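You operate a simulated robot arm through the tools that you are given. There is no shell and no other tool. Be economical: measure what you need, move in short steps, check, and stop when the job is done.

You run a simulated robot arm. Do the job below in one go: nothing can be reset, and whatever is moved stays where it is left.

TASK
Ready the cart to roll: yellow bucket into the green one, lip up, brake off.
Fine: lay the small lid on the potato crate.

It is judged by the outcome, as a careful person would: the job done as asked, and still so three seconds after it is handed in. It fails if anything else is knocked over, pushed out of place, dropped, spilled or broken. Lids that push on must go on centred and level and be pressed home; caps that screw on are set level and turned clockwise until they are tight.

THE ROBOT
A 6-joint arm with a two-finger parallel gripper, fixed in place. Base frame: the origin is at the foot of the arm, x ahead of it, y to its left, z up; the work surface is at about z = 800. Readings come in mm, rad, newtons and seconds.
With the tool pointing down near the work surface it reaches from about 340 to 760 mm from the base axis. Its first joint turns from -1.152 to 1.152 rad. Payload 2.45 kg.
The tool frame sits at the grasp point between the pads (the TCP): z along the fingers, y along the line on which they close. The tips reach 24 mm beyond it. Largest opening 68 mm; finger width 17, thickness 10; the body of the gripper, 40 by 70 mm, starts 41 mm behind the TCP.
Orientation is that of the tool frame in the base frame, as a unit quaternion [w, x, y, z]. With the fingers straight down and closing along the base's y, the tool's x points along the base's -x, its y along +y and its z along -z.

THE INTERFACE
- The arm moves only by the tool jog_arm. Its argument "moves" is a list of rows, each a list of 7 numbers: the shift along the tool's x, y, z in mm, then the turn, a rotation vector about the tool's x, y, z in rad, then the opening, from 0 (shut) to 1 (fully open). In form: [[x, y, z, ax, ay, az, fingers], ...]. A call has 1 to 20 rows; each row shifts and turns the commanded pose from where the row before left it, along the tool's axes as they then stand. Each row takes 0.2 s and may step no farther than 50 mm and 0.15 rad from the row before; otherwise, or with a gripper value out of range, the whole call is refused. A pose out of reach is approached as far as the arm can. The call stops where the force on the tool passes 50 N (or 10 N more than at its start, if that is more) or the arm is blocked; 0.2 s more then pass. Each finger travels about 108 mm/s and halts on what it meets, pressing with about 35 N; the grip force reading is that of the motor and also rises with nothing between the fingers. The clock runs only during rows and for 0.2 s after the last one: add rows that do not move to give the fingers time. It gives the time, the measured TCP pose, the force on the tool (base axes), the opening and the grip force at its end, in the units of the frame above (readings bear some noise).
- Cameras (640 x 400 px; columns grow to the right, rows downward): "scene" is fixed at [158.1, 420.9, 1463.4]; the picture's right is [-0.81, -0.58, 0.00], its down [-0.40, 0.56, -0.72] and it looks along [0.42, -0.59, -0.69] (base axes); focal length 214 px, centre (320, 200). "wrist" rides on the gripper at [-32, 0, -39] in the tool frame; the picture's right is [0.00, -1.00, 0.00], its down [0.97, 0.00, -0.24] and it looks along [0.24, 0.00, 0.97] (tool axes); focal length 218 px, centre (320, 200). There is no depth. A picture from a camera that has moved, and an enlarged one, comes with that camera's place and axes in the base frame and with its lens. The place of the scene camera against the robot may be out by one fixed shift of up to 18 mm in any direction.
- get_image(camera): a new picture of that camera. No time passes.
- inspect(camera, box): a new picture of the part [left, top, right, bottom] of that camera's present view, enlarged. No time passes.
- hand_in(): hands the job in; it is judged then, once.

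Work in short steps. Places have to be worked out from the pictures, the camera data and where the tool is seen: move nearer, look again, correct. Check each grasp and each placing, and mend what went wrong. You have 120 turns and 84 pictures in all, those below and enlarged ones among them. Open the gripper and draw the arm clear of the work before you hand the job in, unless the task says otherwise; then end with one line.

The tools are called after "Call:" by a JSON object that holds its "api" and its "payload". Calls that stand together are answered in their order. jog_arm: Moves the arm, as the interface text tells. Its arguments: {"type":"object","properties":{"moves":{"type":"array","items":{"type":"array","items":{"type":"number"}}}},"required":["moves"]} The other tools are called the same way: get_image (camera) takes a picture; inspect (camera, box) takes an enlarged picture of a part of a camera's view; hand_in () hands the job in.

At the start:

```text
time_s: 0.0
ee_pos: [481.7, -140.5, 1286.9]
tcp_rot: [0.0, 0.0, 1.0, 0.0]
ft_force: [-0.1, -0.2, -0.4]
width: 67.8
grasp_force: 0.0
```

scene: 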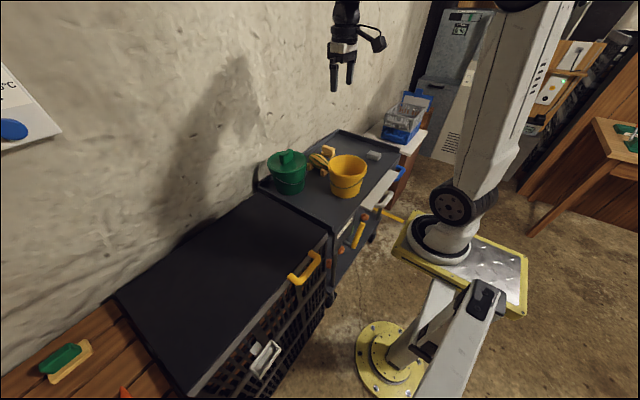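
wrist: 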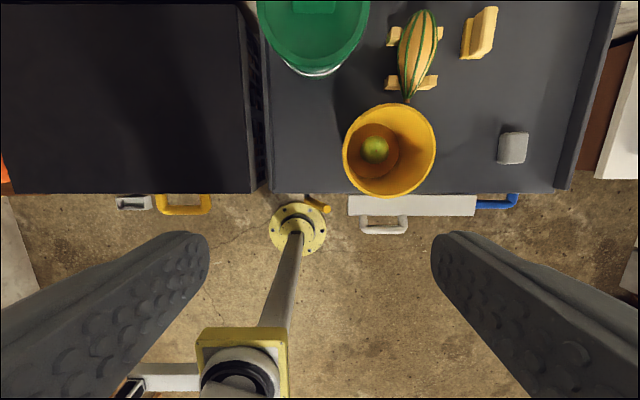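

I'll look closely at the cart, buckets and handles before moving.

Call:
{"api": "inspect", "payload": {"camera": "scene", "box": [240, 110, 440, 235]}}

Call:
{"api": "inspect", "payload": {"camera": "scene", "box": [230, 200, 430, 325]}}

Call:
{"api": "inspect", "payload": {"camera": "wrist", "box": [250, 0, 570, 200]}}

Call:
{"api": "inspect", "payload": {"camera": "scene", "box": [0, 240, 320, 400]}}

```text
3.20 times, centred on (340, 172) of scene
camera zoom: at [158.1, 420.9, 1463.4], right [-0.81, -0.58, 0.0], down [-0.4, 0.56, -0.72], along [0.42, -0.59, -0.69], focal length 686 px, centre (256, 288)
```

zoom: 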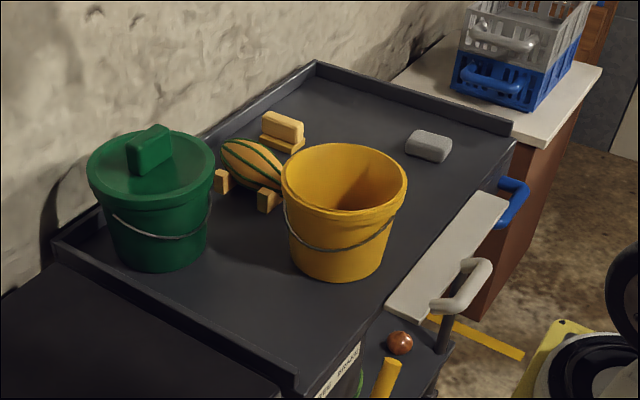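

```text
3.20 times, centred on (330, 262) of scene
camera zoom: at [158.1, 420.9, 1463.4], right [-0.81, -0.58, 0.0], down [-0.4, 0.56, -0.72], along [0.42, -0.59, -0.69], focal length 686 px, centre (288, 0)
```

zoom: 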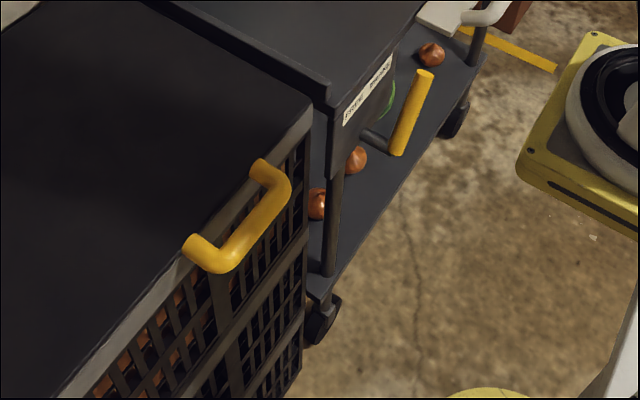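

```text
2.00 times, centred on (410, 100) of wrist
camera zoom: at [515.6, -142.0, 1326.8], right [0.0, -1.0, 0.0], down [-0.97, 0.0, 0.24], along [-0.24, 0.0, -0.97], focal length 436 px, centre (140, 400)
```

zoom: 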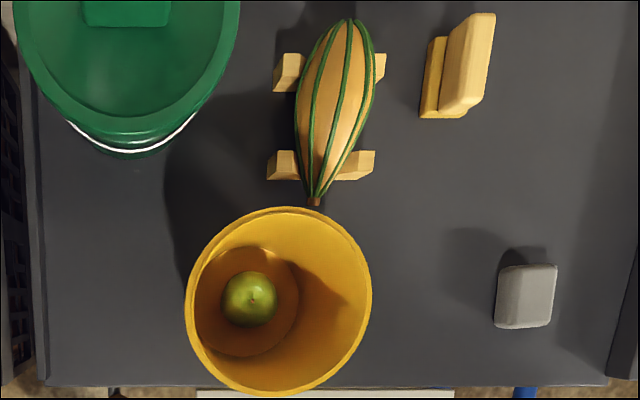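

```text
2.00 times, centred on (160, 320) of scene
camera zoom: at [158.1, 420.9, 1463.4], right [-0.81, -0.58, 0.0], down [-0.4, 0.56, -0.72], along [0.42, -0.59, -0.69], focal length 429 px, centre (640, -40)
```

zoom: 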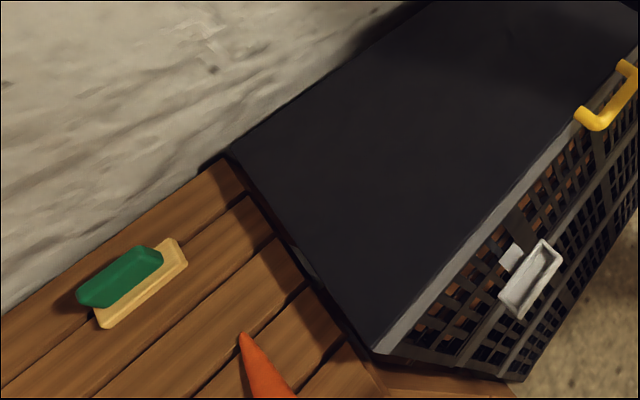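

The cart seems to have a folded-out front flap ("lip") with a white handle, plus a yellow brake lever. The green bucket wears a small lid. I'll move back and tilt the wrist forward to view the cart's front.

Call:
{"api": "jog_arm", "payload": {"moves": [[37, -22, 34, 0, 0, 0, 1], [37, -22, 34, 0, 0, 0, 1], [37, -22, 34, 0, 0, 0, 1], [37, -22, 34, 0, 0, 0, 1], [0, 0, 0, 0, -0.15, 0, 1], [0, 0, 0, 0, -0.15, 0, 1], [0, 0, 0, 0, -0.15, 0, 1], [0, 0, 0, 0, -0.15, 0, 1], [0, 0, 0, 0, -0.15, 0, 1], [0, 0, 0, 0, -0.15, 0, 1]]}}

Call:
{"api": "get_image", "payload": {"camera": "wrist"}}

```text
refused: row 1 steps farther than a row can; nothing moved
```

```text
77 pictures are left
camera wrist: at [515.6, -142.0, 1326.8], right [0.0, -1.0, 0.0], down [-0.97, 0.0, 0.24], along [-0.24, 0.0, -0.97], focal length 218 px, centre (320, 200)
```

wrist: 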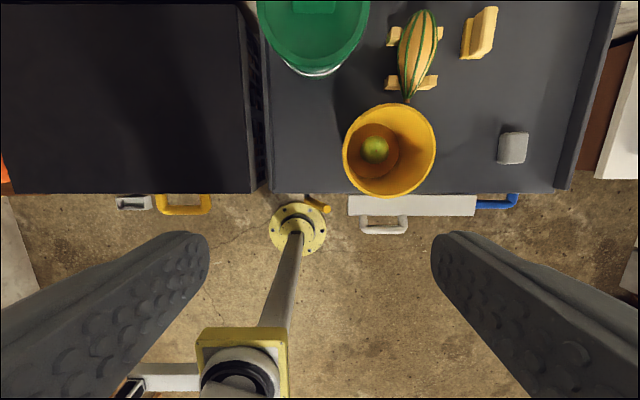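

The step was too long (over 50 mm); I'll use smaller ones.

Call:
{"api": "jog_arm", "payload": {"moves": [[30, -18, 27, 0, 0, 0, 1], [30, -18, 27, 0, 0, 0, 1], [30, -18, 27, 0, 0, 0, 1], [30, -18, 27, 0, 0, 0, 1], [30, -18, 27, 0, 0, 0, 1], [0, 0, 0, 0, -0.15, 0, 1], [0, 0, 0, 0, -0.15, 0, 1], [0, 0, 0, 0, -0.15, 0, 1], [0, 0, 0, 0, -0.15, 0, 1], [0, 0, 0, 0, -0.15, 0, 1], [0, 0, 0, 0, -0.15, 0, 1]]}}

Call:
{"api": "get_image", "payload": {"camera": "wrist"}}

```text
time_s: 2.4
ee_pos: [356.5, -217.5, 1151.9]
tcp_rot: [0.435, 0.0, 0.9, 0.0]
ft_force: [-0.6, 0.3, -1.1]
width: 67.7
grasp_force: 0.0
out of reach, approached as far as the arm can: row 10, 11
```

```text
76 pictures are left
camera wrist: at [346.8, -219.7, 1202.1], right [0.0, -1.0, 0.0], down [-0.79, 0.0, -0.61], along [0.61, 0.0, -0.79], focal length 218 px, centre (320, 200)
```

wrist: 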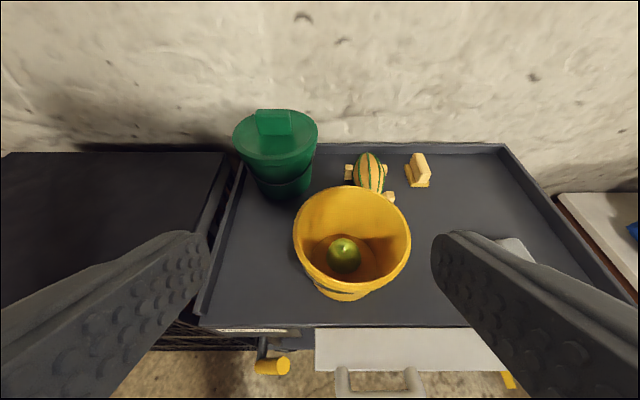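

The flap with white handle projects at the front edge. I'll zoom in on the flap and brake from both cameras.

Call:
{"api": "inspect", "payload": {"camera": "scene", "box": [330, 160, 430, 260]}}

Call:
{"api": "inspect", "payload": {"camera": "wrist", "box": [190, 290, 530, 400]}}

```text
4.00 times, centred on (380, 210) of scene
camera zoom: at [158.1, 420.9, 1463.4], right [-0.81, -0.58, 0.0], down [-0.4, 0.56, -0.72], along [0.42, -0.59, -0.69], focal length 858 px, centre (80, 160)
```

zoom: 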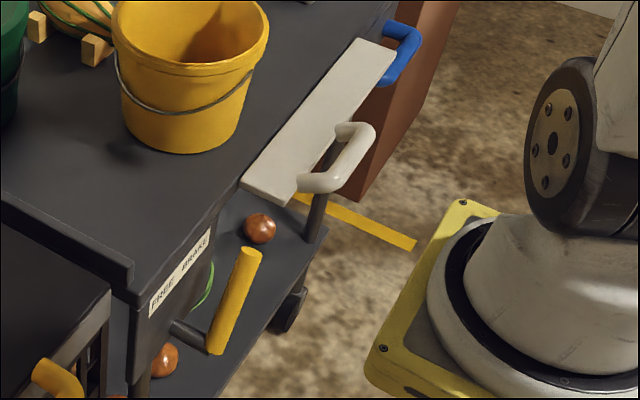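

```text
1.88 times, centred on (360, 345) of wrist
camera zoom: at [346.8, -219.7, 1202.1], right [0.0, -1.0, 0.0], down [-0.79, 0.0, -0.61], along [0.61, 0.0, -0.79], focal length 411 px, centre (245, -73)
```

zoom: 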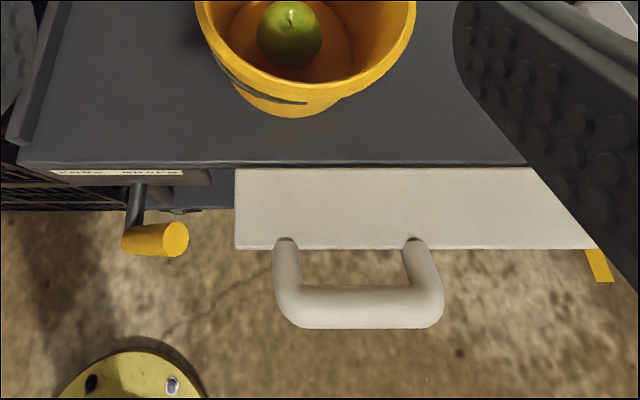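

Lid sits at about (704,-132,940), yellow rim centre at about (508,-268,918). Let me check what is in the black crate and the crates at the back.

Call:
{"api": "inspect", "payload": {"camera": "scene", "box": [190, 240, 340, 390]}}

Call:
{"api": "inspect", "payload": {"camera": "scene", "box": [370, 80, 450, 150]}}

```text
2.67 times, centred on (265, 315) of scene
camera zoom: at [158.1, 420.9, 1463.4], right [-0.81, -0.58, 0.0], down [-0.4, 0.56, -0.72], along [0.42, -0.59, -0.69], focal length 572 px, centre (467, -107)
```

zoom: 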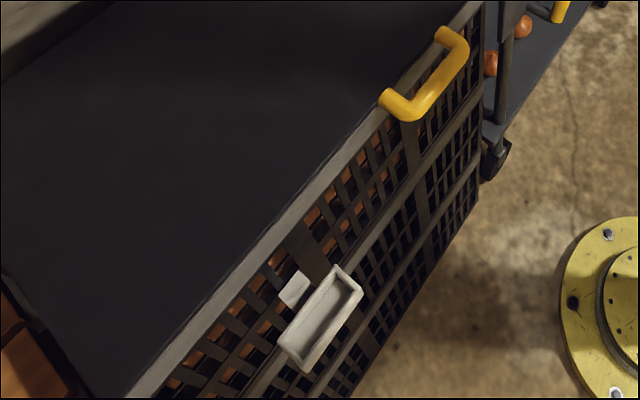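

```text
5.71 times, centred on (410, 115) of scene
camera zoom: at [158.1, 420.9, 1463.4], right [-0.81, -0.58, 0.0], down [-0.4, 0.56, -0.72], along [0.42, -0.59, -0.69], focal length 1226 px, centre (-194, 686)
```

zoom: 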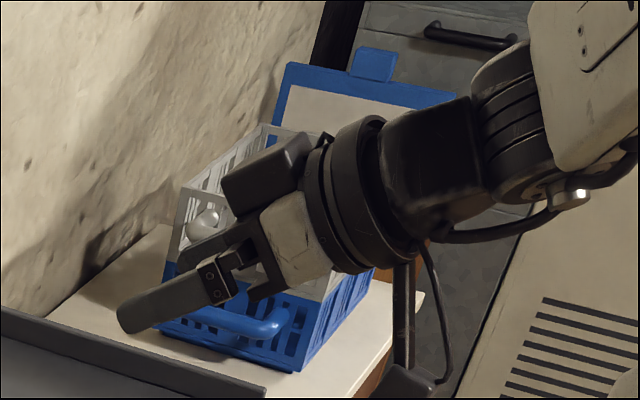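

Black crate holds brown potatoes; that's the target for the lid. I return the tool to vertical and then move over the green lid.

Call:
{"api": "jog_arm", "payload": {"moves": [[0, 0, 0, 0, 0.15, 0, 1], [0, 0, 0, 0, 0.15, 0, 1], [0, 0, 0, 0, 0.15, 0, 1], [0, 0, 0, 0, 0.15, 0, 1], [0, 0, 0, 0, 0.15, 0, 1], [0, 0, 0, 0, 0.15, 0, 1], [-45, 10, 0, 0, 0, 0, 1], [-45, 10, 0, 0, 0, 0, 1], [-45, 10, 0, 0, 0, 0, 1], [-45, 10, 0, 0, 0, 0, 1], [-45, 10, 0, 0, 0, 0, 1], [-45, 10, 0, 0, 0, 0, 1], [-45, 10, 0, 0, 0, 0, 1], [0, 15, 0, 0, 0, 0, 1]]}}

Call:
{"api": "get_image", "payload": {"camera": "wrist"}}

```text
time_s: 5.4
ee_pos: [671.9, -135.6, 1153.0]
tcp_rot: [-0.001, 0.0, 1.0, -0.001]
ft_force: [-0.5, 0.4, 0.4]
width: 68.0
grasp_force: 0.0
```

```text
71 pictures are left
camera wrist: at [705.7, -135.6, 1191.0], right [0.0, -1.0, 0.0], down [-0.97, 0.0, 0.24], along [-0.24, 0.0, -0.97], focal length 218 px, centre (320, 200)
```

wrist: 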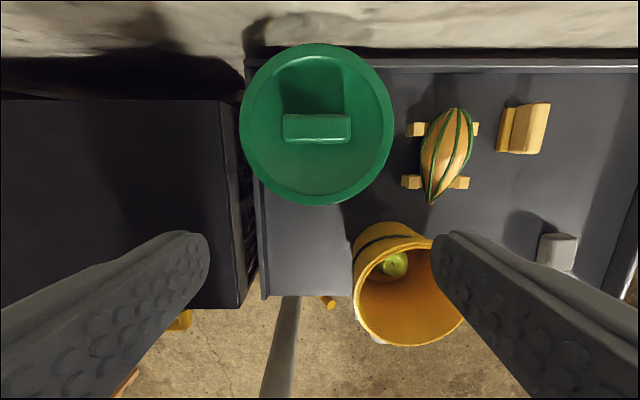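

The lid's handle block runs along y, so I need to close along x. I turn the tool 90° and then check alignment.

Call:
{"api": "jog_arm", "payload": {"moves": [[0, 0, 0, 0, 0, 0.1428, 1], [0, 0, 0, 0, 0, 0.1428, 1], [0, 0, 0, 0, 0, 0.1428, 1], [0, 0, 0, 0, 0, 0.1428, 1], [0, 0, 0, 0, 0, 0.1428, 1], [0, 0, 0, 0, 0, 0.1428, 1], [0, 0, 0, 0, 0, 0.1428, 1], [0, 0, 0, 0, 0, 0.1428, 1], [0, 0, 0, 0, 0, 0.1428, 1], [0, 0, 0, 0, 0, 0.1428, 1], [0, 0, 0, 0, 0, 0.1428, 1], [0, 25, 45, 0, 0, 0, 1], [0, 25, 30, 0, 0, 0, 1]]}}

Call:
{"api": "get_image", "payload": {"camera": "wrist"}}

```text
refused: row 12 steps farther than a row can; nothing moved
```

```text
70 pictures are left
camera wrist: at [705.7, -135.6, 1191.0], right [0.0, -1.0, 0.0], down [-0.97, 0.0, 0.24], along [-0.24, 0.0, -0.97], focal length 218 px, centre (320, 200)
```

wrist: 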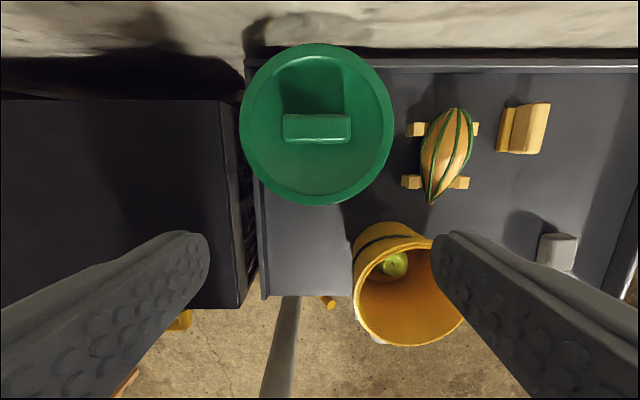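

Same move with legal step lengths.

Call:
{"api": "jog_arm", "payload": {"moves": [[0, 0, 0, 0, 0, 0.1428, 1], [0, 0, 0, 0, 0, 0.1428, 1], [0, 0, 0, 0, 0, 0.1428, 1], [0, 0, 0, 0, 0, 0.1428, 1], [0, 0, 0, 0, 0, 0.1428, 1], [0, 0, 0, 0, 0, 0.1428, 1], [0, 0, 0, 0, 0, 0.1428, 1], [0, 0, 0, 0, 0, 0.1428, 1], [0, 0, 0, 0, 0, 0.1428, 1], [0, 0, 0, 0, 0, 0.1428, 1], [0, 0, 0, 0, 0, 0.1428, 1], [0, 20, 40, 0, 0, 0, 1], [0, 25, 30, 0, 0, 0, 1]]}}

Call:
{"api": "get_image", "payload": {"camera": "wrist"}}

```text
time_s: 8.2
ee_pos: [719.5, -130.3, 1082.5]
tcp_rot: [0.0, 0.707, 0.707, 0.0]
ft_force: [0.4, 0.0, 0.5]
width: 68.1
grasp_force: 0.1
```

```text
69 pictures are left
camera wrist: at [721.4, -164.3, 1122.0], right [-1.0, 0.0, 0.0], down [0.0, 0.97, 0.24], along [0.0, 0.24, -0.97], focal length 218 px, centre (320, 200)
```

wrist: 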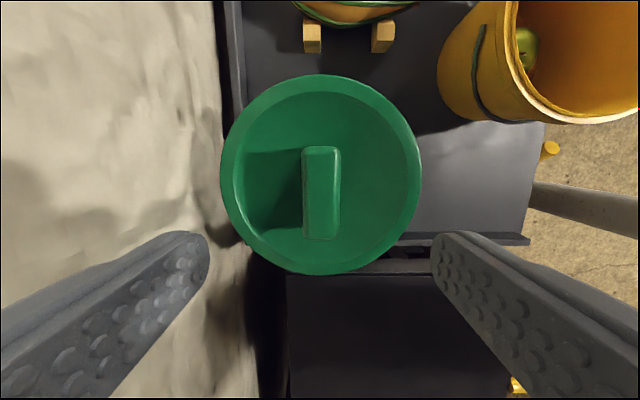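

Lid (Ø≈170, rim z≈937) and handle are centred between the fingers. I descend most of the way and check.

Call:
{"api": "jog_arm", "payload": {"moves": [[-2, 0, 40, 0, 0, 0, 1], [0, 0, 40, 0, 0, 0, 1], [0, 0, 15, 0, 0, 0, 1]]}}

Call:
{"api": "get_image", "payload": {"camera": "wrist"}}

Call:
{"api": "inspect", "payload": {"camera": "scene", "box": [240, 100, 360, 200]}}

```text
time_s: 9.0
ee_pos: [718.8, -132.5, 988.1]
tcp_rot: [0.0, 0.707, 0.708, 0.001]
ft_force: [0.9, -0.4, -0.2]
width: 68.0
grasp_force: 0.0
```

```text
68 pictures are left
camera wrist: at [718.9, -166.7, 1027.1], right [-1.0, 0.0, 0.0], down [0.0, 0.97, 0.24], along [0.0, 0.24, -0.97], focal length 218 px, centre (320, 200)
```

wrist: 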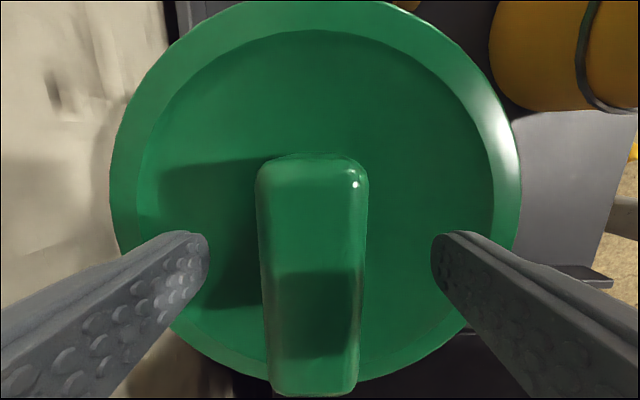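

```text
4.00 times, centred on (300, 150) of scene
camera zoom: at [158.1, 420.9, 1463.4], right [-0.81, -0.58, 0.0], down [-0.4, 0.56, -0.72], along [0.42, -0.59, -0.69], focal length 858 px, centre (400, 400)
```

zoom: 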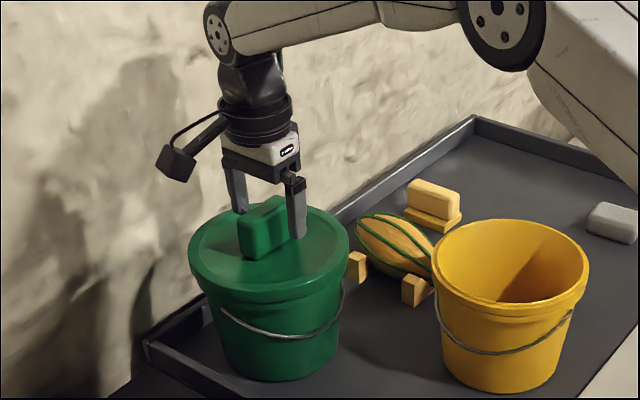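

The fingers straddle the handle, offset ~3 mm. I correct, descend about 20 mm more, and close.

Call:
{"api": "jog_arm", "payload": {"moves": [[0, 3, 10, 0, 0, 0, 1], [0, 0, 9, 0, 0, 0, 1], [0, 0, 0, 0, 0, 0, 0], [0, 0, 0, 0, 0, 0, 0], [0, 0, 0, 0, 0, 0, 0]]}}

Call:
{"api": "get_image", "payload": {"camera": "wrist"}}

```text
time_s: 10.2
ee_pos: [720.1, -133.7, 969.5]
tcp_rot: [0.0, 0.707, 0.707, 0.001]
ft_force: [-0.2, -0.1, -0.9]
width: 25.5
grasp_force: 35.4
```

```text
66 pictures are left
camera wrist: at [720.9, -167.6, 1007.7], right [-1.0, 0.0, 0.0], down [0.0, 0.97, 0.24], along [0.0, 0.24, -0.97], focal length 218 px, centre (320, 200)
```

wrist: 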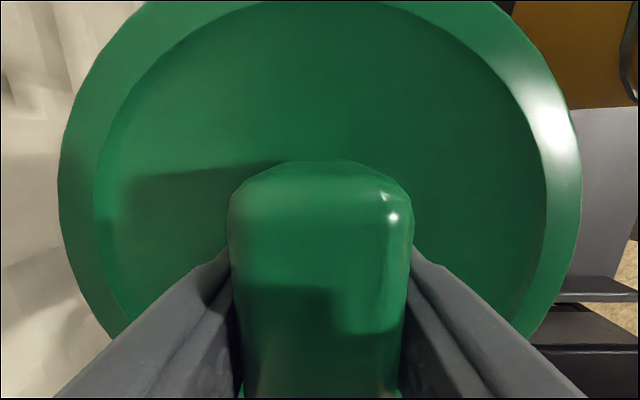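

Gripped at 25.5 mm. Lifting straight up slowly.

Call:
{"api": "jog_arm", "payload": {"moves": [[0, 0, -4, 0, 0, 0, 0], [0, 0, -6, 0, 0, 0, 0], [0, 0, -10, 0, 0, 0, 0], [0, 0, -20, 0, 0, 0, 0], [0, 0, -40, 0, 0, 0, 0]]}}

Call:
{"api": "inspect", "payload": {"camera": "scene", "box": [240, 70, 400, 200]}}

```text
time_s: 11.4
ee_pos: [720.6, -134.2, 1051.3]
tcp_rot: [0.0, 0.707, 0.708, -0.001]
ft_force: [-0.8, -0.4, -1.0]
width: 25.8
grasp_force: 35.0
```

```text
3.08 times, centred on (320, 135) of scene
camera zoom: at [158.1, 420.9, 1463.4], right [-0.81, -0.58, 0.0], down [-0.4, 0.56, -0.72], along [0.42, -0.59, -0.69], focal length 660 px, centre (320, 400)
```

zoom: 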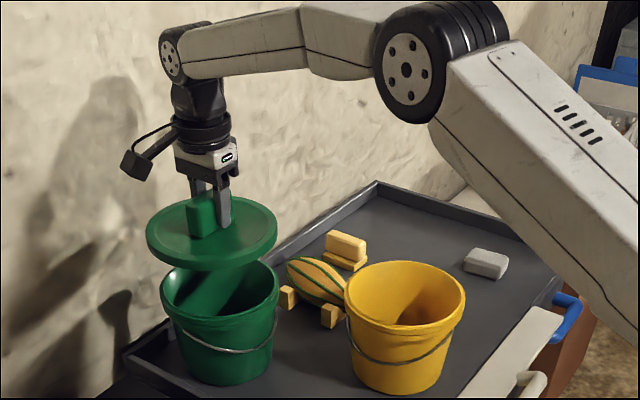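

Lid is off. Crate top is around z≈860 with its corner near (424, 9). I carry the lid at height to about (560, 140).

Call:
{"api": "jog_arm", "payload": {"moves": [[42, -26, 0, 0, 0, 0, 0], [42, -26, 0, 0, 0, 0, 0], [42, -26, 0, 0, 0, 0, 0], [42, -26, 0, 0, 0, 0, 0], [42, -26, 0, 0, 0, 0, 0], [42, -26, 0, 0, 0, 0, 0], [23, 0, 0, 0, 0, 0, 0]]}}

Call:
{"api": "get_image", "payload": {"camera": "scene"}}

Call:
{"api": "get_image", "payload": {"camera": "wrist"}}

```text
time_s: 13.0
ee_pos: [563.9, 141.1, 1048.9]
tcp_rot: [0.001, 0.707, 0.707, 0.0]
ft_force: [-0.7, 0.2, -0.9]
width: 25.5
grasp_force: 34.6
```

```text
64 pictures are left
```

scene: 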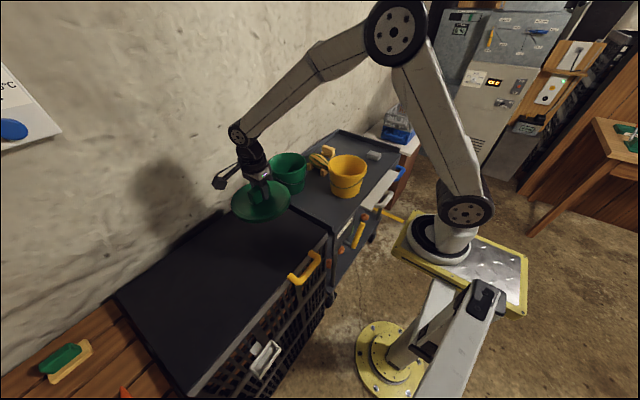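

```text
63 pictures are left
camera wrist: at [564.0, 106.8, 1087.9], right [-1.0, 0.0, 0.0], down [0.0, 0.97, 0.24], along [0.0, 0.24, -0.97], focal length 218 px, centre (320, 200)
```

wrist: 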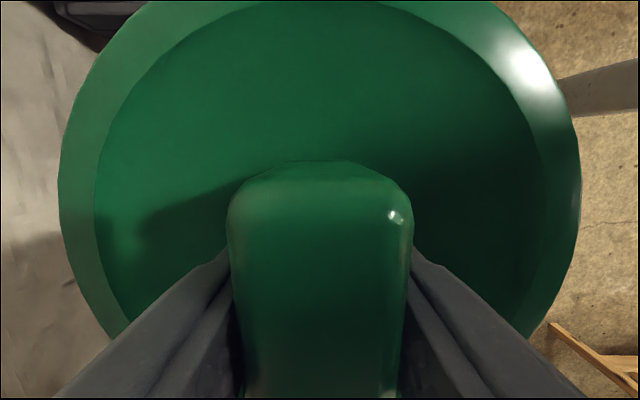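

The lid hangs level over the crate. Lower to just above the expected contact, then check.

Call:
{"api": "jog_arm", "payload": {"moves": [[0, 0, 40, 0, 0, 0, 0], [0, 0, 40, 0, 0, 0, 0], [0, 0, 30, 0, 0, 0, 0]]}}

Call:
{"api": "inspect", "payload": {"camera": "scene", "box": [180, 150, 340, 290]}}

```text
time_s: 13.8
ee_pos: [561.6, 141.3, 934.8]
tcp_rot: [0.0, 0.707, 0.707, 0.001]
ft_force: [-0.4, 0.2, -0.4]
width: 25.6
grasp_force: 35.1
```

```text
2.86 times, centred on (260, 220) of scene
camera zoom: at [158.1, 420.9, 1463.4], right [-0.81, -0.58, 0.0], down [-0.4, 0.56, -0.72], along [0.42, -0.59, -0.69], focal length 613 px, centre (491, 143)
```

zoom: 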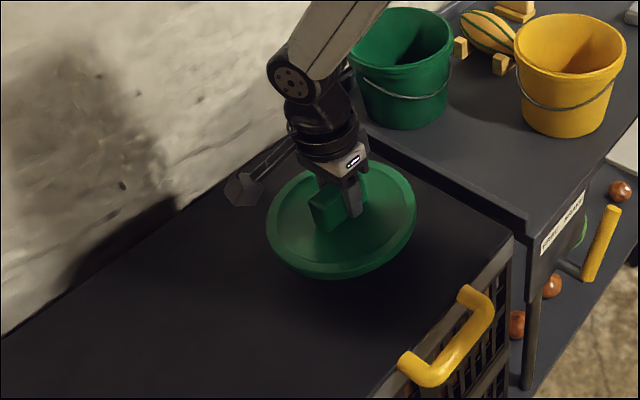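

Still clearly above the crate. Lower further in small steps.

Call:
{"api": "jog_arm", "payload": {"moves": [[0, 0, 10, 0, 0, 0, 0], [0, 0, 10, 0, 0, 0, 0], [0, 0, 10, 0, 0, 0, 0]]}}

Call:
{"api": "inspect", "payload": {"camera": "scene", "box": [180, 150, 340, 290]}}

```text
time_s: 14.6
ee_pos: [562.1, 139.4, 907.5]
tcp_rot: [0.0, 0.708, 0.707, 0.0]
ft_force: [-0.1, 1.0, -1.7]
width: 25.5
grasp_force: 35.2
```

```text
2.86 times, centred on (260, 220) of scene
camera zoom: at [158.1, 420.9, 1463.4], right [-0.81, -0.58, 0.0], down [-0.4, 0.56, -0.72], along [0.42, -0.59, -0.69], focal length 613 px, centre (491, 143)
```

zoom: 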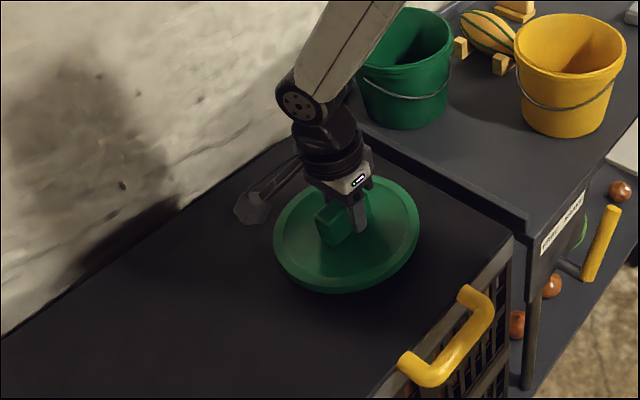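

No contact yet. Continue lowering.

Call:
{"api": "jog_arm", "payload": {"moves": [[0, 0, 10, 0, 0, 0, 0], [0, 0, 10, 0, 0, 0, 0], [0, 0, 10, 0, 0, 0, 0]]}}

Call:
{"api": "inspect", "payload": {"camera": "scene", "box": [180, 150, 340, 290]}}

```text
time_s: 15.4
ee_pos: [563.6, 140.3, 881.4]
tcp_rot: [0.001, 0.707, 0.707, 0.001]
ft_force: [-14.6, -2.4, 39.7]
width: 25.0
grasp_force: 35.2
```

```text
2.86 times, centred on (260, 220) of scene
camera zoom: at [157.0, 420.7, 1463.6], right [-0.81, -0.58, 0.0], down [-0.4, 0.56, -0.72], along [0.42, -0.59, -0.69], focal length 613 px, centre (491, 143)
```

zoom: 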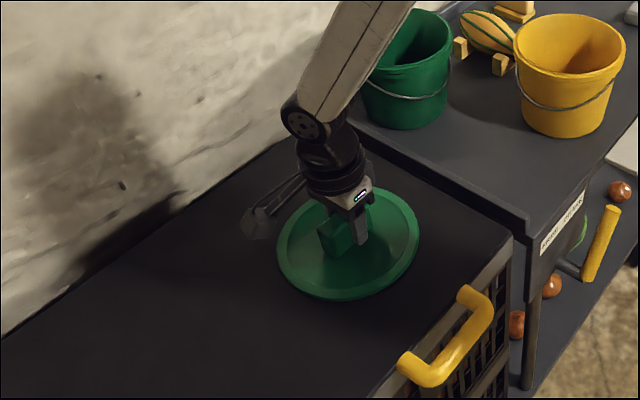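

Contact made (about 40 N at z≈881). Ease up a little and release.

Call:
{"api": "jog_arm", "payload": {"moves": [[0, 0, -2, 0, 0, 0, 0], [0, 0, 0, 0, 0, 0, 0]]}}

```text
time_s: 16.0
ee_pos: [565.0, 139.3, 880.8]
tcp_rot: [0.002, 0.707, 0.707, 0.001]
ft_force: [-1.8, 0.3, 18.1]
width: 25.3
grasp_force: 35.2
```

Call:
{"api": "jog_arm", "payload": {"moves": [[0, 0, -1, 0, 0, 0, 0], [0, 0, 0, 0, 0, 0, 0.3], [0, 0, 0, 0, 0, 0, 0.6], [0, 0, 0, 0, 0, 0, 0.9], [0, 0, -40, 0, 0, 0, 0.9], [0, 0, -40, 0, 0, 0, 0.9], [0, 0, -40, 0, 0, 0, 0.9], [0, 0, -40, 0, 0, 0, 0.9]]}}

Call:
{"api": "get_image", "payload": {"camera": "wrist"}}

Call:
{"api": "inspect", "payload": {"camera": "scene", "box": [180, 130, 390, 290]}}

```text
time_s: 17.8
ee_pos: [563.7, 140.0, 1044.6]
tcp_rot: [0.0, 0.708, 0.706, 0.0]
ft_force: [-0.5, -0.6, -1.0]
width: 60.9
grasp_force: 0.0
```

```text
59 pictures are left
camera wrist: at [565.6, 106.7, 1083.4], right [-1.0, 0.0, 0.0], down [0.0, 0.97, 0.24], along [0.0, 0.24, -0.97], focal length 218 px, centre (320, 200)
```

wrist: 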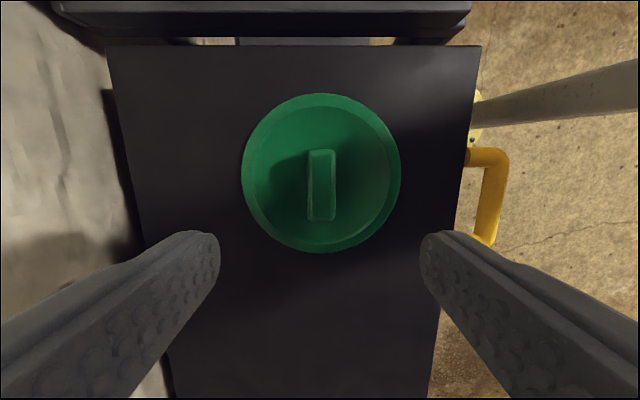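

```text
2.50 times, centred on (285, 210) of scene
camera zoom: at [158.1, 420.9, 1463.4], right [-0.81, -0.58, 0.0], down [-0.4, 0.56, -0.72], along [0.42, -0.59, -0.69], focal length 536 px, centre (408, 175)
```

zoom: 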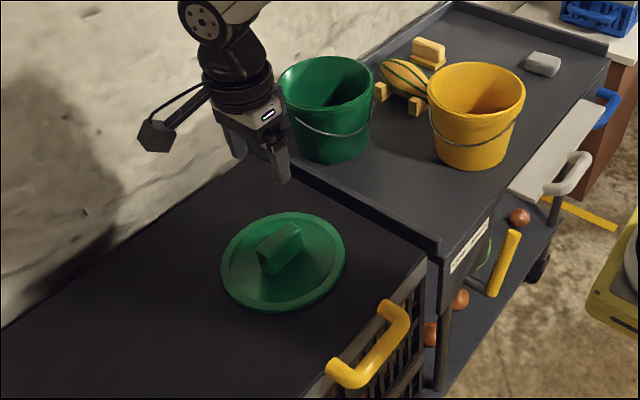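

Lid lies flat on the crate. Next I move over the buckets to look inside green and at the yellow bucket's bail.

Call:
{"api": "jog_arm", "payload": {"moves": [[-41, 6, -18, 0, 0, 0, 1], [-41, 6, -18, 0, 0, 0, 1], [-41, 6, -18, 0, 0, 0, 1], [-41, 6, -18, 0, 0, 0, 1], [-41, 6, -18, 0, 0, 0, 1], [-41, 6, -18, 0, 0, 0, 1], [-41, 6, -18, 0, 0, 0, 1], [-41, 6, 0, 0, 0, 0, 1]]}}

Call:
{"api": "get_image", "payload": {"camera": "wrist"}}

```text
time_s: 19.6
ee_pos: [612.8, -190.1, 1169.1]
tcp_rot: [0.0, 0.707, 0.708, 0.0]
ft_force: [1.3, 0.3, 0.4]
width: 68.0
grasp_force: 0.1
```

```text
57 pictures are left
camera wrist: at [613.3, -223.6, 1207.2], right [-1.0, 0.0, 0.0], down [0.0, 0.97, 0.24], along [0.0, 0.24, -0.97], focal length 218 px, centre (320, 200)
```

wrist: 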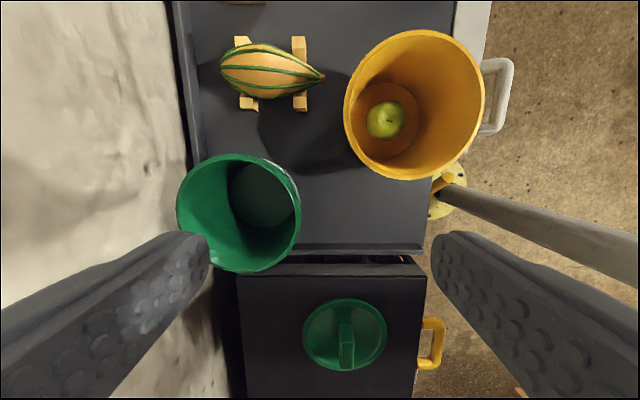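

Green bucket is empty. Moving above the yellow bucket for a precise look at rim and bail.

Call:
{"api": "jog_arm", "payload": {"moves": [[-25, -36, 20, 0, 0, 0, 1], [-25, -36, 20, 0, 0, 0, 1], [-25, -38, 20, 0, 0, 0, 1]]}}

Call:
{"api": "get_image", "payload": {"camera": "wrist"}}

Call:
{"api": "inspect", "payload": {"camera": "scene", "box": [300, 130, 420, 220]}}

```text
time_s: 20.4
ee_pos: [503.1, -265.0, 1106.6]
tcp_rot: [0.0, 0.707, 0.707, 0.0]
ft_force: [-1.1, -0.1, 0.1]
width: 68.0
grasp_force: 0.0
```

```text
56 pictures are left
camera wrist: at [503.0, -297.8, 1145.8], right [-1.0, 0.0, 0.0], down [0.0, 0.97, 0.24], along [0.0, 0.24, -0.97], focal length 218 px, centre (320, 200)
```

wrist: 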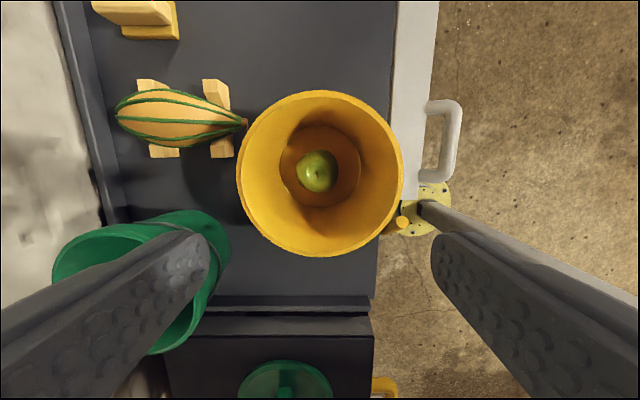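

```text
4.44 times, centred on (360, 175) of scene
camera zoom: at [158.1, 420.9, 1463.4], right [-0.81, -0.58, 0.0], down [-0.4, 0.56, -0.72], along [0.42, -0.59, -0.69], focal length 953 px, centre (142, 311)
```

zoom: 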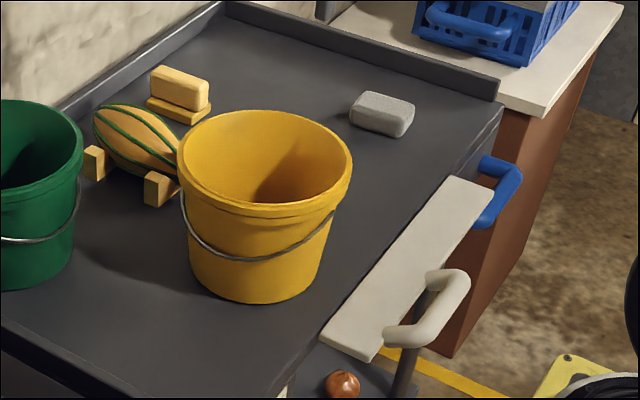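

Yellow rim: centre about (504,-270), z≈930, Ø≈165; same size as the green, so it nests. I'll pinch the rim at its (-x,+y) side with a shallow grip, and first hover above that spot.

Call:
{"api": "jog_arm", "payload": {"moves": [[11.5, -22.5, 30, 0, 0, 0, 1], [11.5, -22.5, 30, 0, 0, 0, 1], [11.5, -22.5, 30, 0, 0, 0, 1], [0, 0, 16, 0, 0, 0.1309, 1], [0, 0, 0, 0, 0, 0.1309, 1], [0, 0, 0, 0, 0, 0.1309, 1], [0, 0, 0, 0, 0, 0.1309, 1]]}}

Call:
{"api": "get_image", "payload": {"camera": "wrist"}}

Call:
{"api": "inspect", "payload": {"camera": "scene", "box": [300, 120, 420, 210]}}

```text
time_s: 22.0
ee_pos: [433.2, -229.1, 1002.1]
tcp_rot: [0.0, 0.867, 0.499, 0.0]
ft_force: [-0.1, 0.7, 0.1]
width: 67.8
grasp_force: 0.1
```

```text
54 pictures are left
camera wrist: at [418.8, -257.7, 1041.3], right [-0.86, 0.5, 0.0], down [0.49, 0.84, 0.24], along [0.12, 0.21, -0.97], focal length 218 px, centre (320, 200)
```

wrist: 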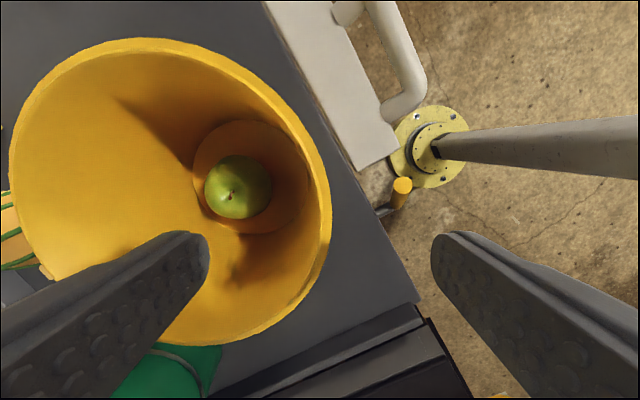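

```text
4.44 times, centred on (360, 165) of scene
camera zoom: at [158.1, 420.9, 1463.4], right [-0.81, -0.58, 0.0], down [-0.4, 0.56, -0.72], along [0.42, -0.59, -0.69], focal length 953 px, centre (142, 356)
```

zoom: 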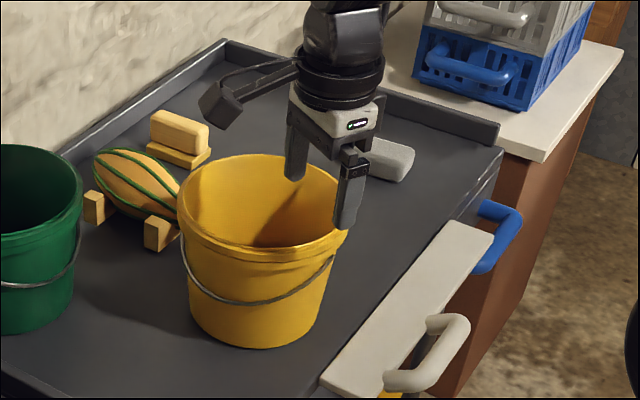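

The rim lies well between the fingers, ~8 mm off tangentially. I correct and descend so the tips are just below the rim.

Call:
{"api": "jog_arm", "payload": {"moves": [[-8, -2, 20, 0, 0, 0, 1], [0, 0, 20, 0, 0, 0, 1], [0, 0, 17, 0, 0, 0, 1]]}}

Call:
{"api": "get_image", "payload": {"camera": "wrist"}}

Call:
{"api": "inspect", "payload": {"camera": "scene", "box": [320, 120, 400, 200]}}

```text
time_s: 22.8
ee_pos: [427.0, -235.0, 944.6]
tcp_rot: [0.001, 0.866, 0.5, 0.001]
ft_force: [-1.0, -0.8, -0.2]
width: 67.8
grasp_force: 0.1
```

```text
52 pictures are left
camera wrist: at [412.1, -264.4, 982.8], right [-0.87, 0.5, 0.0], down [0.49, 0.84, 0.24], along [0.12, 0.21, -0.97], focal length 218 px, centre (320, 200)
```

wrist: 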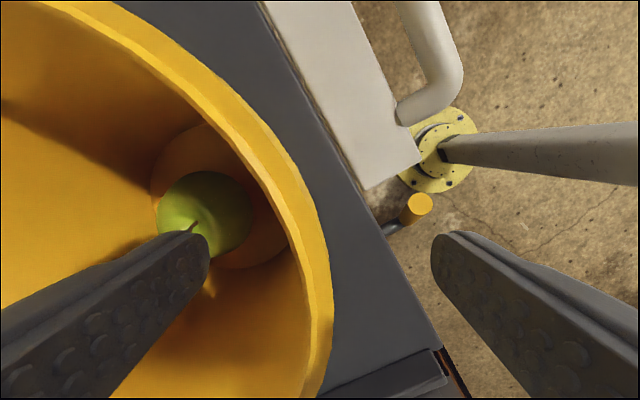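

```text
5.00 times, centred on (360, 160) of scene
camera zoom: at [158.1, 420.9, 1463.4], right [-0.81, -0.58, 0.0], down [-0.4, 0.56, -0.72], along [0.42, -0.59, -0.69], focal length 1072 px, centre (120, 400)
```

zoom: 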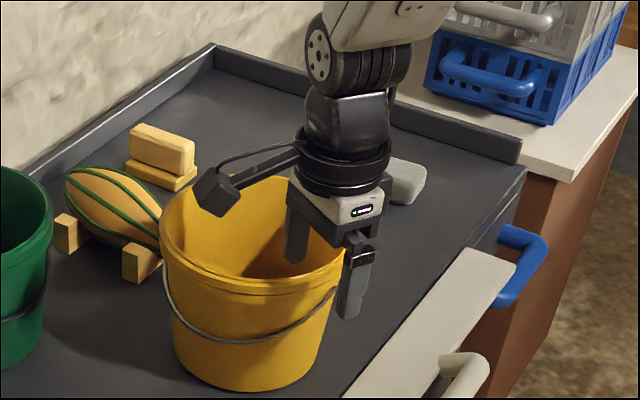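

Rim is centred between fingers. I go down ~9 mm more (tips about 20 mm below rim, just above the bail wire) and close.

Call:
{"api": "jog_arm", "payload": {"moves": [[0, 0, 9, 0, 0, 0, 1], [0, 0, 0, 0, 0, 0, 0], [0, 0, 0, 0, 0, 0, 0], [0, 0, 0, 0, 0, 0, 0]]}}

Call:
{"api": "get_image", "payload": {"camera": "wrist"}}

Call:
{"api": "inspect", "payload": {"camera": "scene", "box": [320, 130, 390, 200]}}

```text
time_s: 23.8
ee_pos: [427.9, -234.7, 935.2]
tcp_rot: [0.001, 0.866, 0.5, 0.0]
ft_force: [1.4, -2.0, 4.1]
width: 3.6
grasp_force: 27.4
```

```text
50 pictures are left
camera wrist: at [412.4, -265.2, 975.1], right [-0.87, 0.5, 0.0], down [0.48, 0.84, 0.24], along [0.12, 0.21, -0.97], focal length 218 px, centre (320, 200)
```

wrist: 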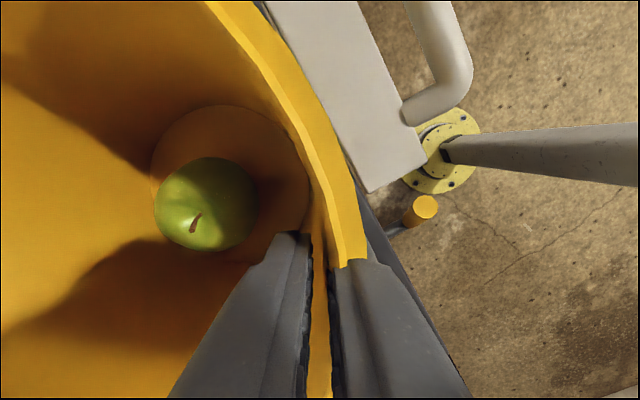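

```text
5.71 times, centred on (355, 165) of scene
camera zoom: at [158.1, 420.9, 1463.4], right [-0.81, -0.58, 0.0], down [-0.4, 0.56, -0.72], along [0.42, -0.59, -0.69], focal length 1226 px, centre (120, 400)
```

zoom: 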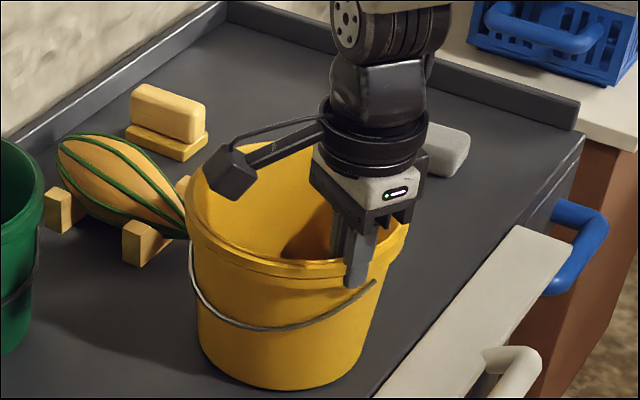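

Wall gripped (3.6 mm). Test lift of a few centimetres.

Call:
{"api": "jog_arm", "payload": {"moves": [[0, 0, 0, 0, 0, 0, 0], [0, 0, -5, 0, 0, 0, 0], [0, 0, -10, 0, 0, 0, 0], [0, 0, -15, 0, 0, 0, 0]]}}

Call:
{"api": "inspect", "payload": {"camera": "scene", "box": [310, 110, 410, 210]}}

```text
time_s: 24.8
ee_pos: [427.8, -235.0, 964.8]
tcp_rot: [-0.001, 0.866, 0.5, -0.001]
ft_force: [0.7, 0.4, -1.9]
width: 2.7
grasp_force: 26.8
```

```text
4.00 times, centred on (360, 160) of scene
camera zoom: at [158.2, 420.9, 1463.4], right [-0.81, -0.58, 0.0], down [-0.4, 0.56, -0.72], along [0.42, -0.59, -0.69], focal length 858 px, centre (160, 360)
```

zoom: 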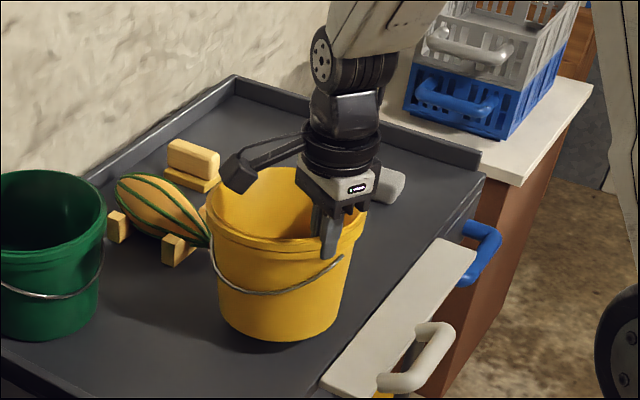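

Bucket hangs level and light. I lift it well above the green rim and carry it over at moderate speed.

Call:
{"api": "jog_arm", "payload": {"moves": [[0, 0, -20, 0, 0, 0, 0], [0, 0, -30, 0, 0, 0, 0], [0, 0, -30, 0, 0, 0, 0], [0, 0, -30, 0, 0, 0, 0], [0, 0, -25, 0, 0, 0, 0], [0, 0, -10, 0, 0, 0, 0], [10, 5.3, 0, 0, 0, 0, 0], [20, 10.7, 0, 0, 0, 0, 0], [25, 13.3, 0, 0, 0, 0, 0], [25, 13.3, 0, 0, 0, 0, 0], [25, 13.3, 0, 0, 0, 0, 0], [25, 13.3, 0, 0, 0, 0, 0], [25, 13.3, 0, 0, 0, 0, 0], [25, 13.3, 0, 0, 0, 0, 0], [20, 10.7, 0, 0, 0, 0, 0], [15, 8.5, 0, 0, 0, 0, 0], [10, 5.4, 0, 0, 0, 0, 0]]}}

Call:
{"api": "get_image", "payload": {"camera": "wrist"}}

Call:
{"api": "inspect", "payload": {"camera": "scene", "box": [240, 90, 360, 210]}}

```text
time_s: 28.4
ee_pos: [645.6, -99.9, 1112.2]
tcp_rot: [0.0, 0.866, 0.5, 0.0]
ft_force: [-0.3, 0.0, -2.4]
width: 2.6
grasp_force: 26.4
```

```text
47 pictures are left
camera wrist: at [629.3, -129.2, 1150.8], right [-0.87, 0.5, 0.0], down [0.49, 0.84, 0.24], along [0.12, 0.21, -0.97], focal length 218 px, centre (320, 200)
```

wrist: 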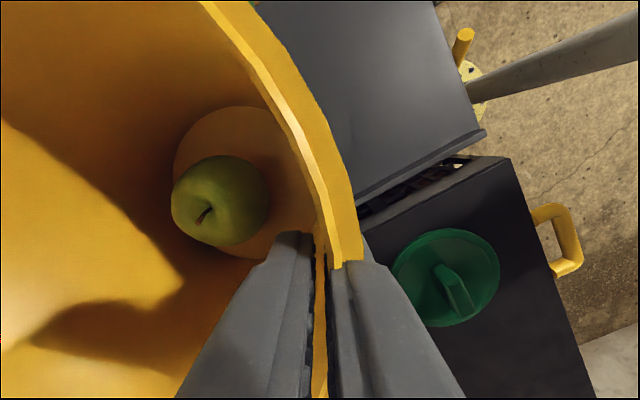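

```text
3.33 times, centred on (300, 150) of scene
camera zoom: at [158.2, 420.9, 1463.4], right [-0.81, -0.58, 0.0], down [-0.4, 0.56, -0.72], along [0.42, -0.59, -0.69], focal length 715 px, centre (387, 367)
```

zoom: 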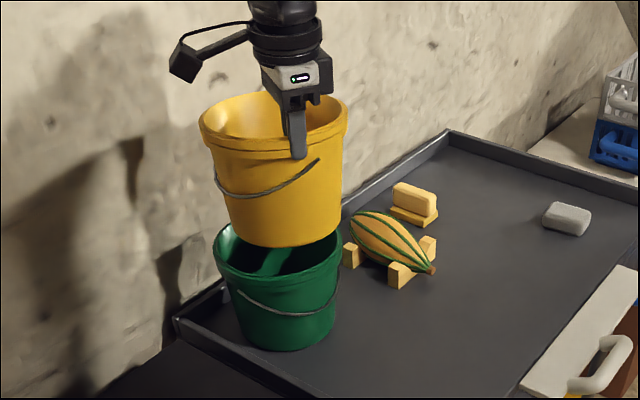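

The bottom disc shifted in the wrist view, meaning the far side sagged by ~6°. I counter-tilt the tool about its x to level the bucket.

Call:
{"api": "jog_arm", "payload": {"moves": [[0, 0, 0, -0.055, 0, 0, 0], [0, 0, 0, -0.05, 0, 0, 0], [0, 0, 0, 0, 0, 0, 0]]}}

Call:
{"api": "get_image", "payload": {"camera": "wrist"}}

Call:
{"api": "inspect", "payload": {"camera": "scene", "box": [240, 90, 360, 210]}}

```text
time_s: 29.2
ee_pos: [645.1, -98.3, 1111.4]
tcp_rot: [0.045, 0.865, 0.5, 0.026]
ft_force: [-0.6, 0.4, -1.7]
width: 2.4
grasp_force: 26.8
```

```text
45 pictures are left
camera wrist: at [626.2, -126.9, 1150.0], right [-0.86, 0.5, -0.1], down [0.46, 0.85, 0.24], along [0.21, 0.16, -0.97], focal length 218 px, centre (320, 200)
```

wrist: 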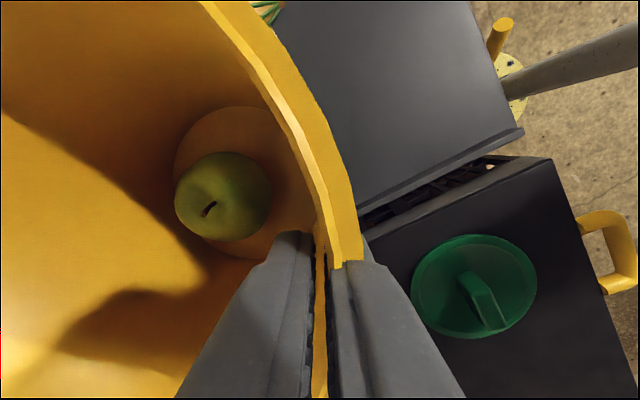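

```text
3.33 times, centred on (300, 150) of scene
camera zoom: at [158.2, 420.9, 1463.4], right [-0.81, -0.58, 0.0], down [-0.4, 0.56, -0.72], along [0.42, -0.59, -0.69], focal length 715 px, centre (387, 367)
```

zoom: 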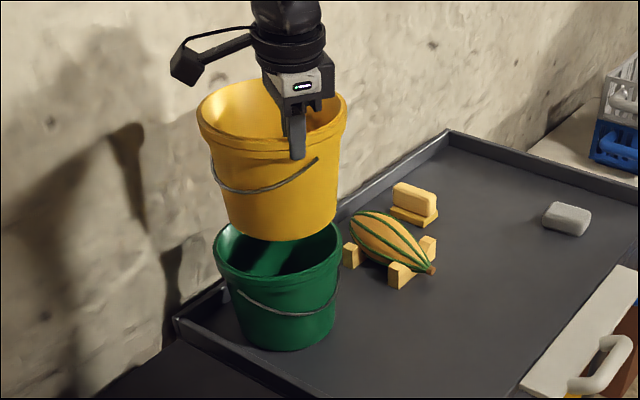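

Level now. I lower 50 mm straight down so the bottom nears the green rim, and check centring.

Call:
{"api": "jog_arm", "payload": {"moves": [[0, -2.1, 19.9, 0, 0, 0, 0], [0, -2.1, 19.9, 0, 0, 0, 0]]}}

Call:
{"api": "inspect", "payload": {"camera": "scene", "box": [255, 110, 325, 210]}}

```text
time_s: 29.8
ee_pos: [645.2, -99.8, 1071.5]
tcp_rot: [0.046, 0.865, 0.5, 0.026]
ft_force: [0.2, 0.4, -3.4]
width: 2.4
grasp_force: 26.8
```

```text
4.00 times, centred on (290, 160) of scene
camera zoom: at [158.2, 420.9, 1463.4], right [-0.81, -0.58, 0.0], down [-0.4, 0.56, -0.72], along [0.42, -0.59, -0.69], focal length 858 px, centre (440, 360)
```

zoom: 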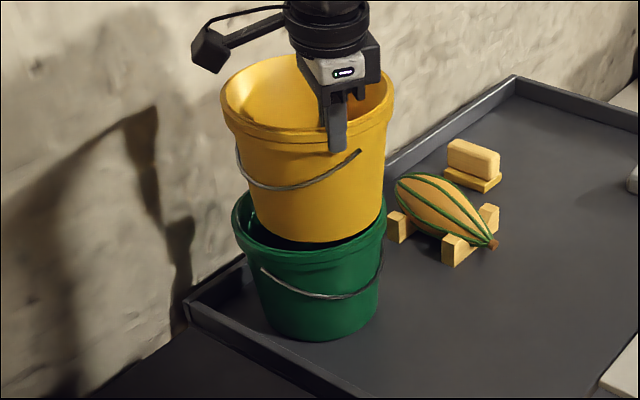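

The yellow bottom is ~7 mm to image-right of green's axis. I shift (+5,+4) and lower a bit more.

Call:
{"api": "jog_arm", "payload": {"moves": [[6, 2.3, 0, 0, 0, 0, 0], [0, -1.6, 15, 0, 0, 0, 0]]}}

Call:
{"api": "inspect", "payload": {"camera": "scene", "box": [260, 120, 320, 210]}}

```text
time_s: 30.4
ee_pos: [650.0, -95.7, 1056.0]
tcp_rot: [0.046, 0.864, 0.5, 0.026]
ft_force: [-0.1, 0.3, -2.4]
width: 2.2
grasp_force: 26.9
```

```text
4.44 times, centred on (290, 165) of scene
camera zoom: at [158.2, 420.9, 1463.4], right [-0.81, -0.58, 0.0], down [-0.4, 0.56, -0.72], along [0.42, -0.59, -0.69], focal length 953 px, centre (453, 356)
```

zoom: 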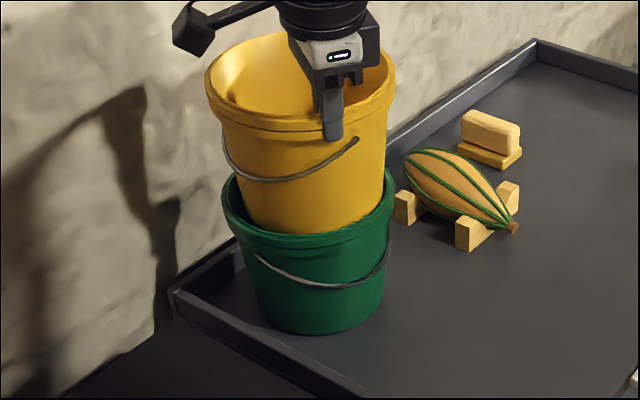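

It is entering the green bucket, centred. Continue downward in small steps.

Call:
{"api": "jog_arm", "payload": {"moves": [[0, -1.05, 10, 0, 0, 0, 0], [0, -1.05, 10, 0, 0, 0, 0], [0, -1.05, 10, 0, 0, 0, 0]]}}

Call:
{"api": "inspect", "payload": {"camera": "scene", "box": [260, 120, 320, 210]}}

```text
time_s: 31.2
ee_pos: [648.3, -95.2, 1024.7]
tcp_rot: [0.045, 0.865, 0.5, 0.026]
ft_force: [-0.4, 0.4, -2.4]
width: 2.4
grasp_force: 26.5
```

```text
4.44 times, centred on (290, 165) of scene
camera zoom: at [158.2, 420.9, 1463.4], right [-0.81, -0.58, 0.0], down [-0.4, 0.56, -0.72], along [0.42, -0.59, -0.69], focal length 953 px, centre (453, 356)
```

zoom: 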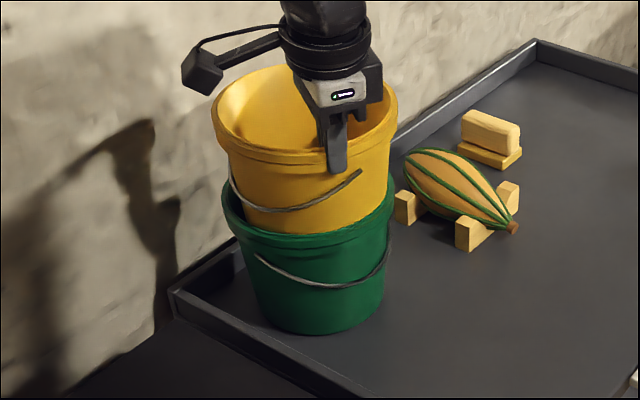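

No contact yet; continue down.

Call:
{"api": "jog_arm", "payload": {"moves": [[1, -0.6, 10, 0, 0, 0, 0], [1, -0.6, 10, 0, 0, 0, 0], [0, -1.05, 10, 0, 0, 0, 0]]}}

Call:
{"api": "inspect", "payload": {"camera": "scene", "box": [260, 120, 320, 210]}}

```text
time_s: 32.0
ee_pos: [652.1, -93.9, 995.6]
tcp_rot: [0.045, 0.865, 0.499, 0.026]
ft_force: [-1.0, -0.5, -2.6]
width: 2.5
grasp_force: 26.9
```

```text
4.44 times, centred on (290, 165) of scene
camera zoom: at [158.2, 420.9, 1463.4], right [-0.81, -0.58, 0.0], down [-0.4, 0.56, -0.72], along [0.42, -0.59, -0.69], focal length 953 px, centre (453, 356)
```

zoom: 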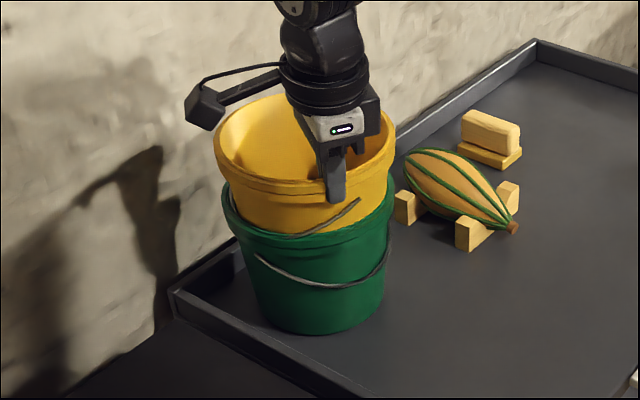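

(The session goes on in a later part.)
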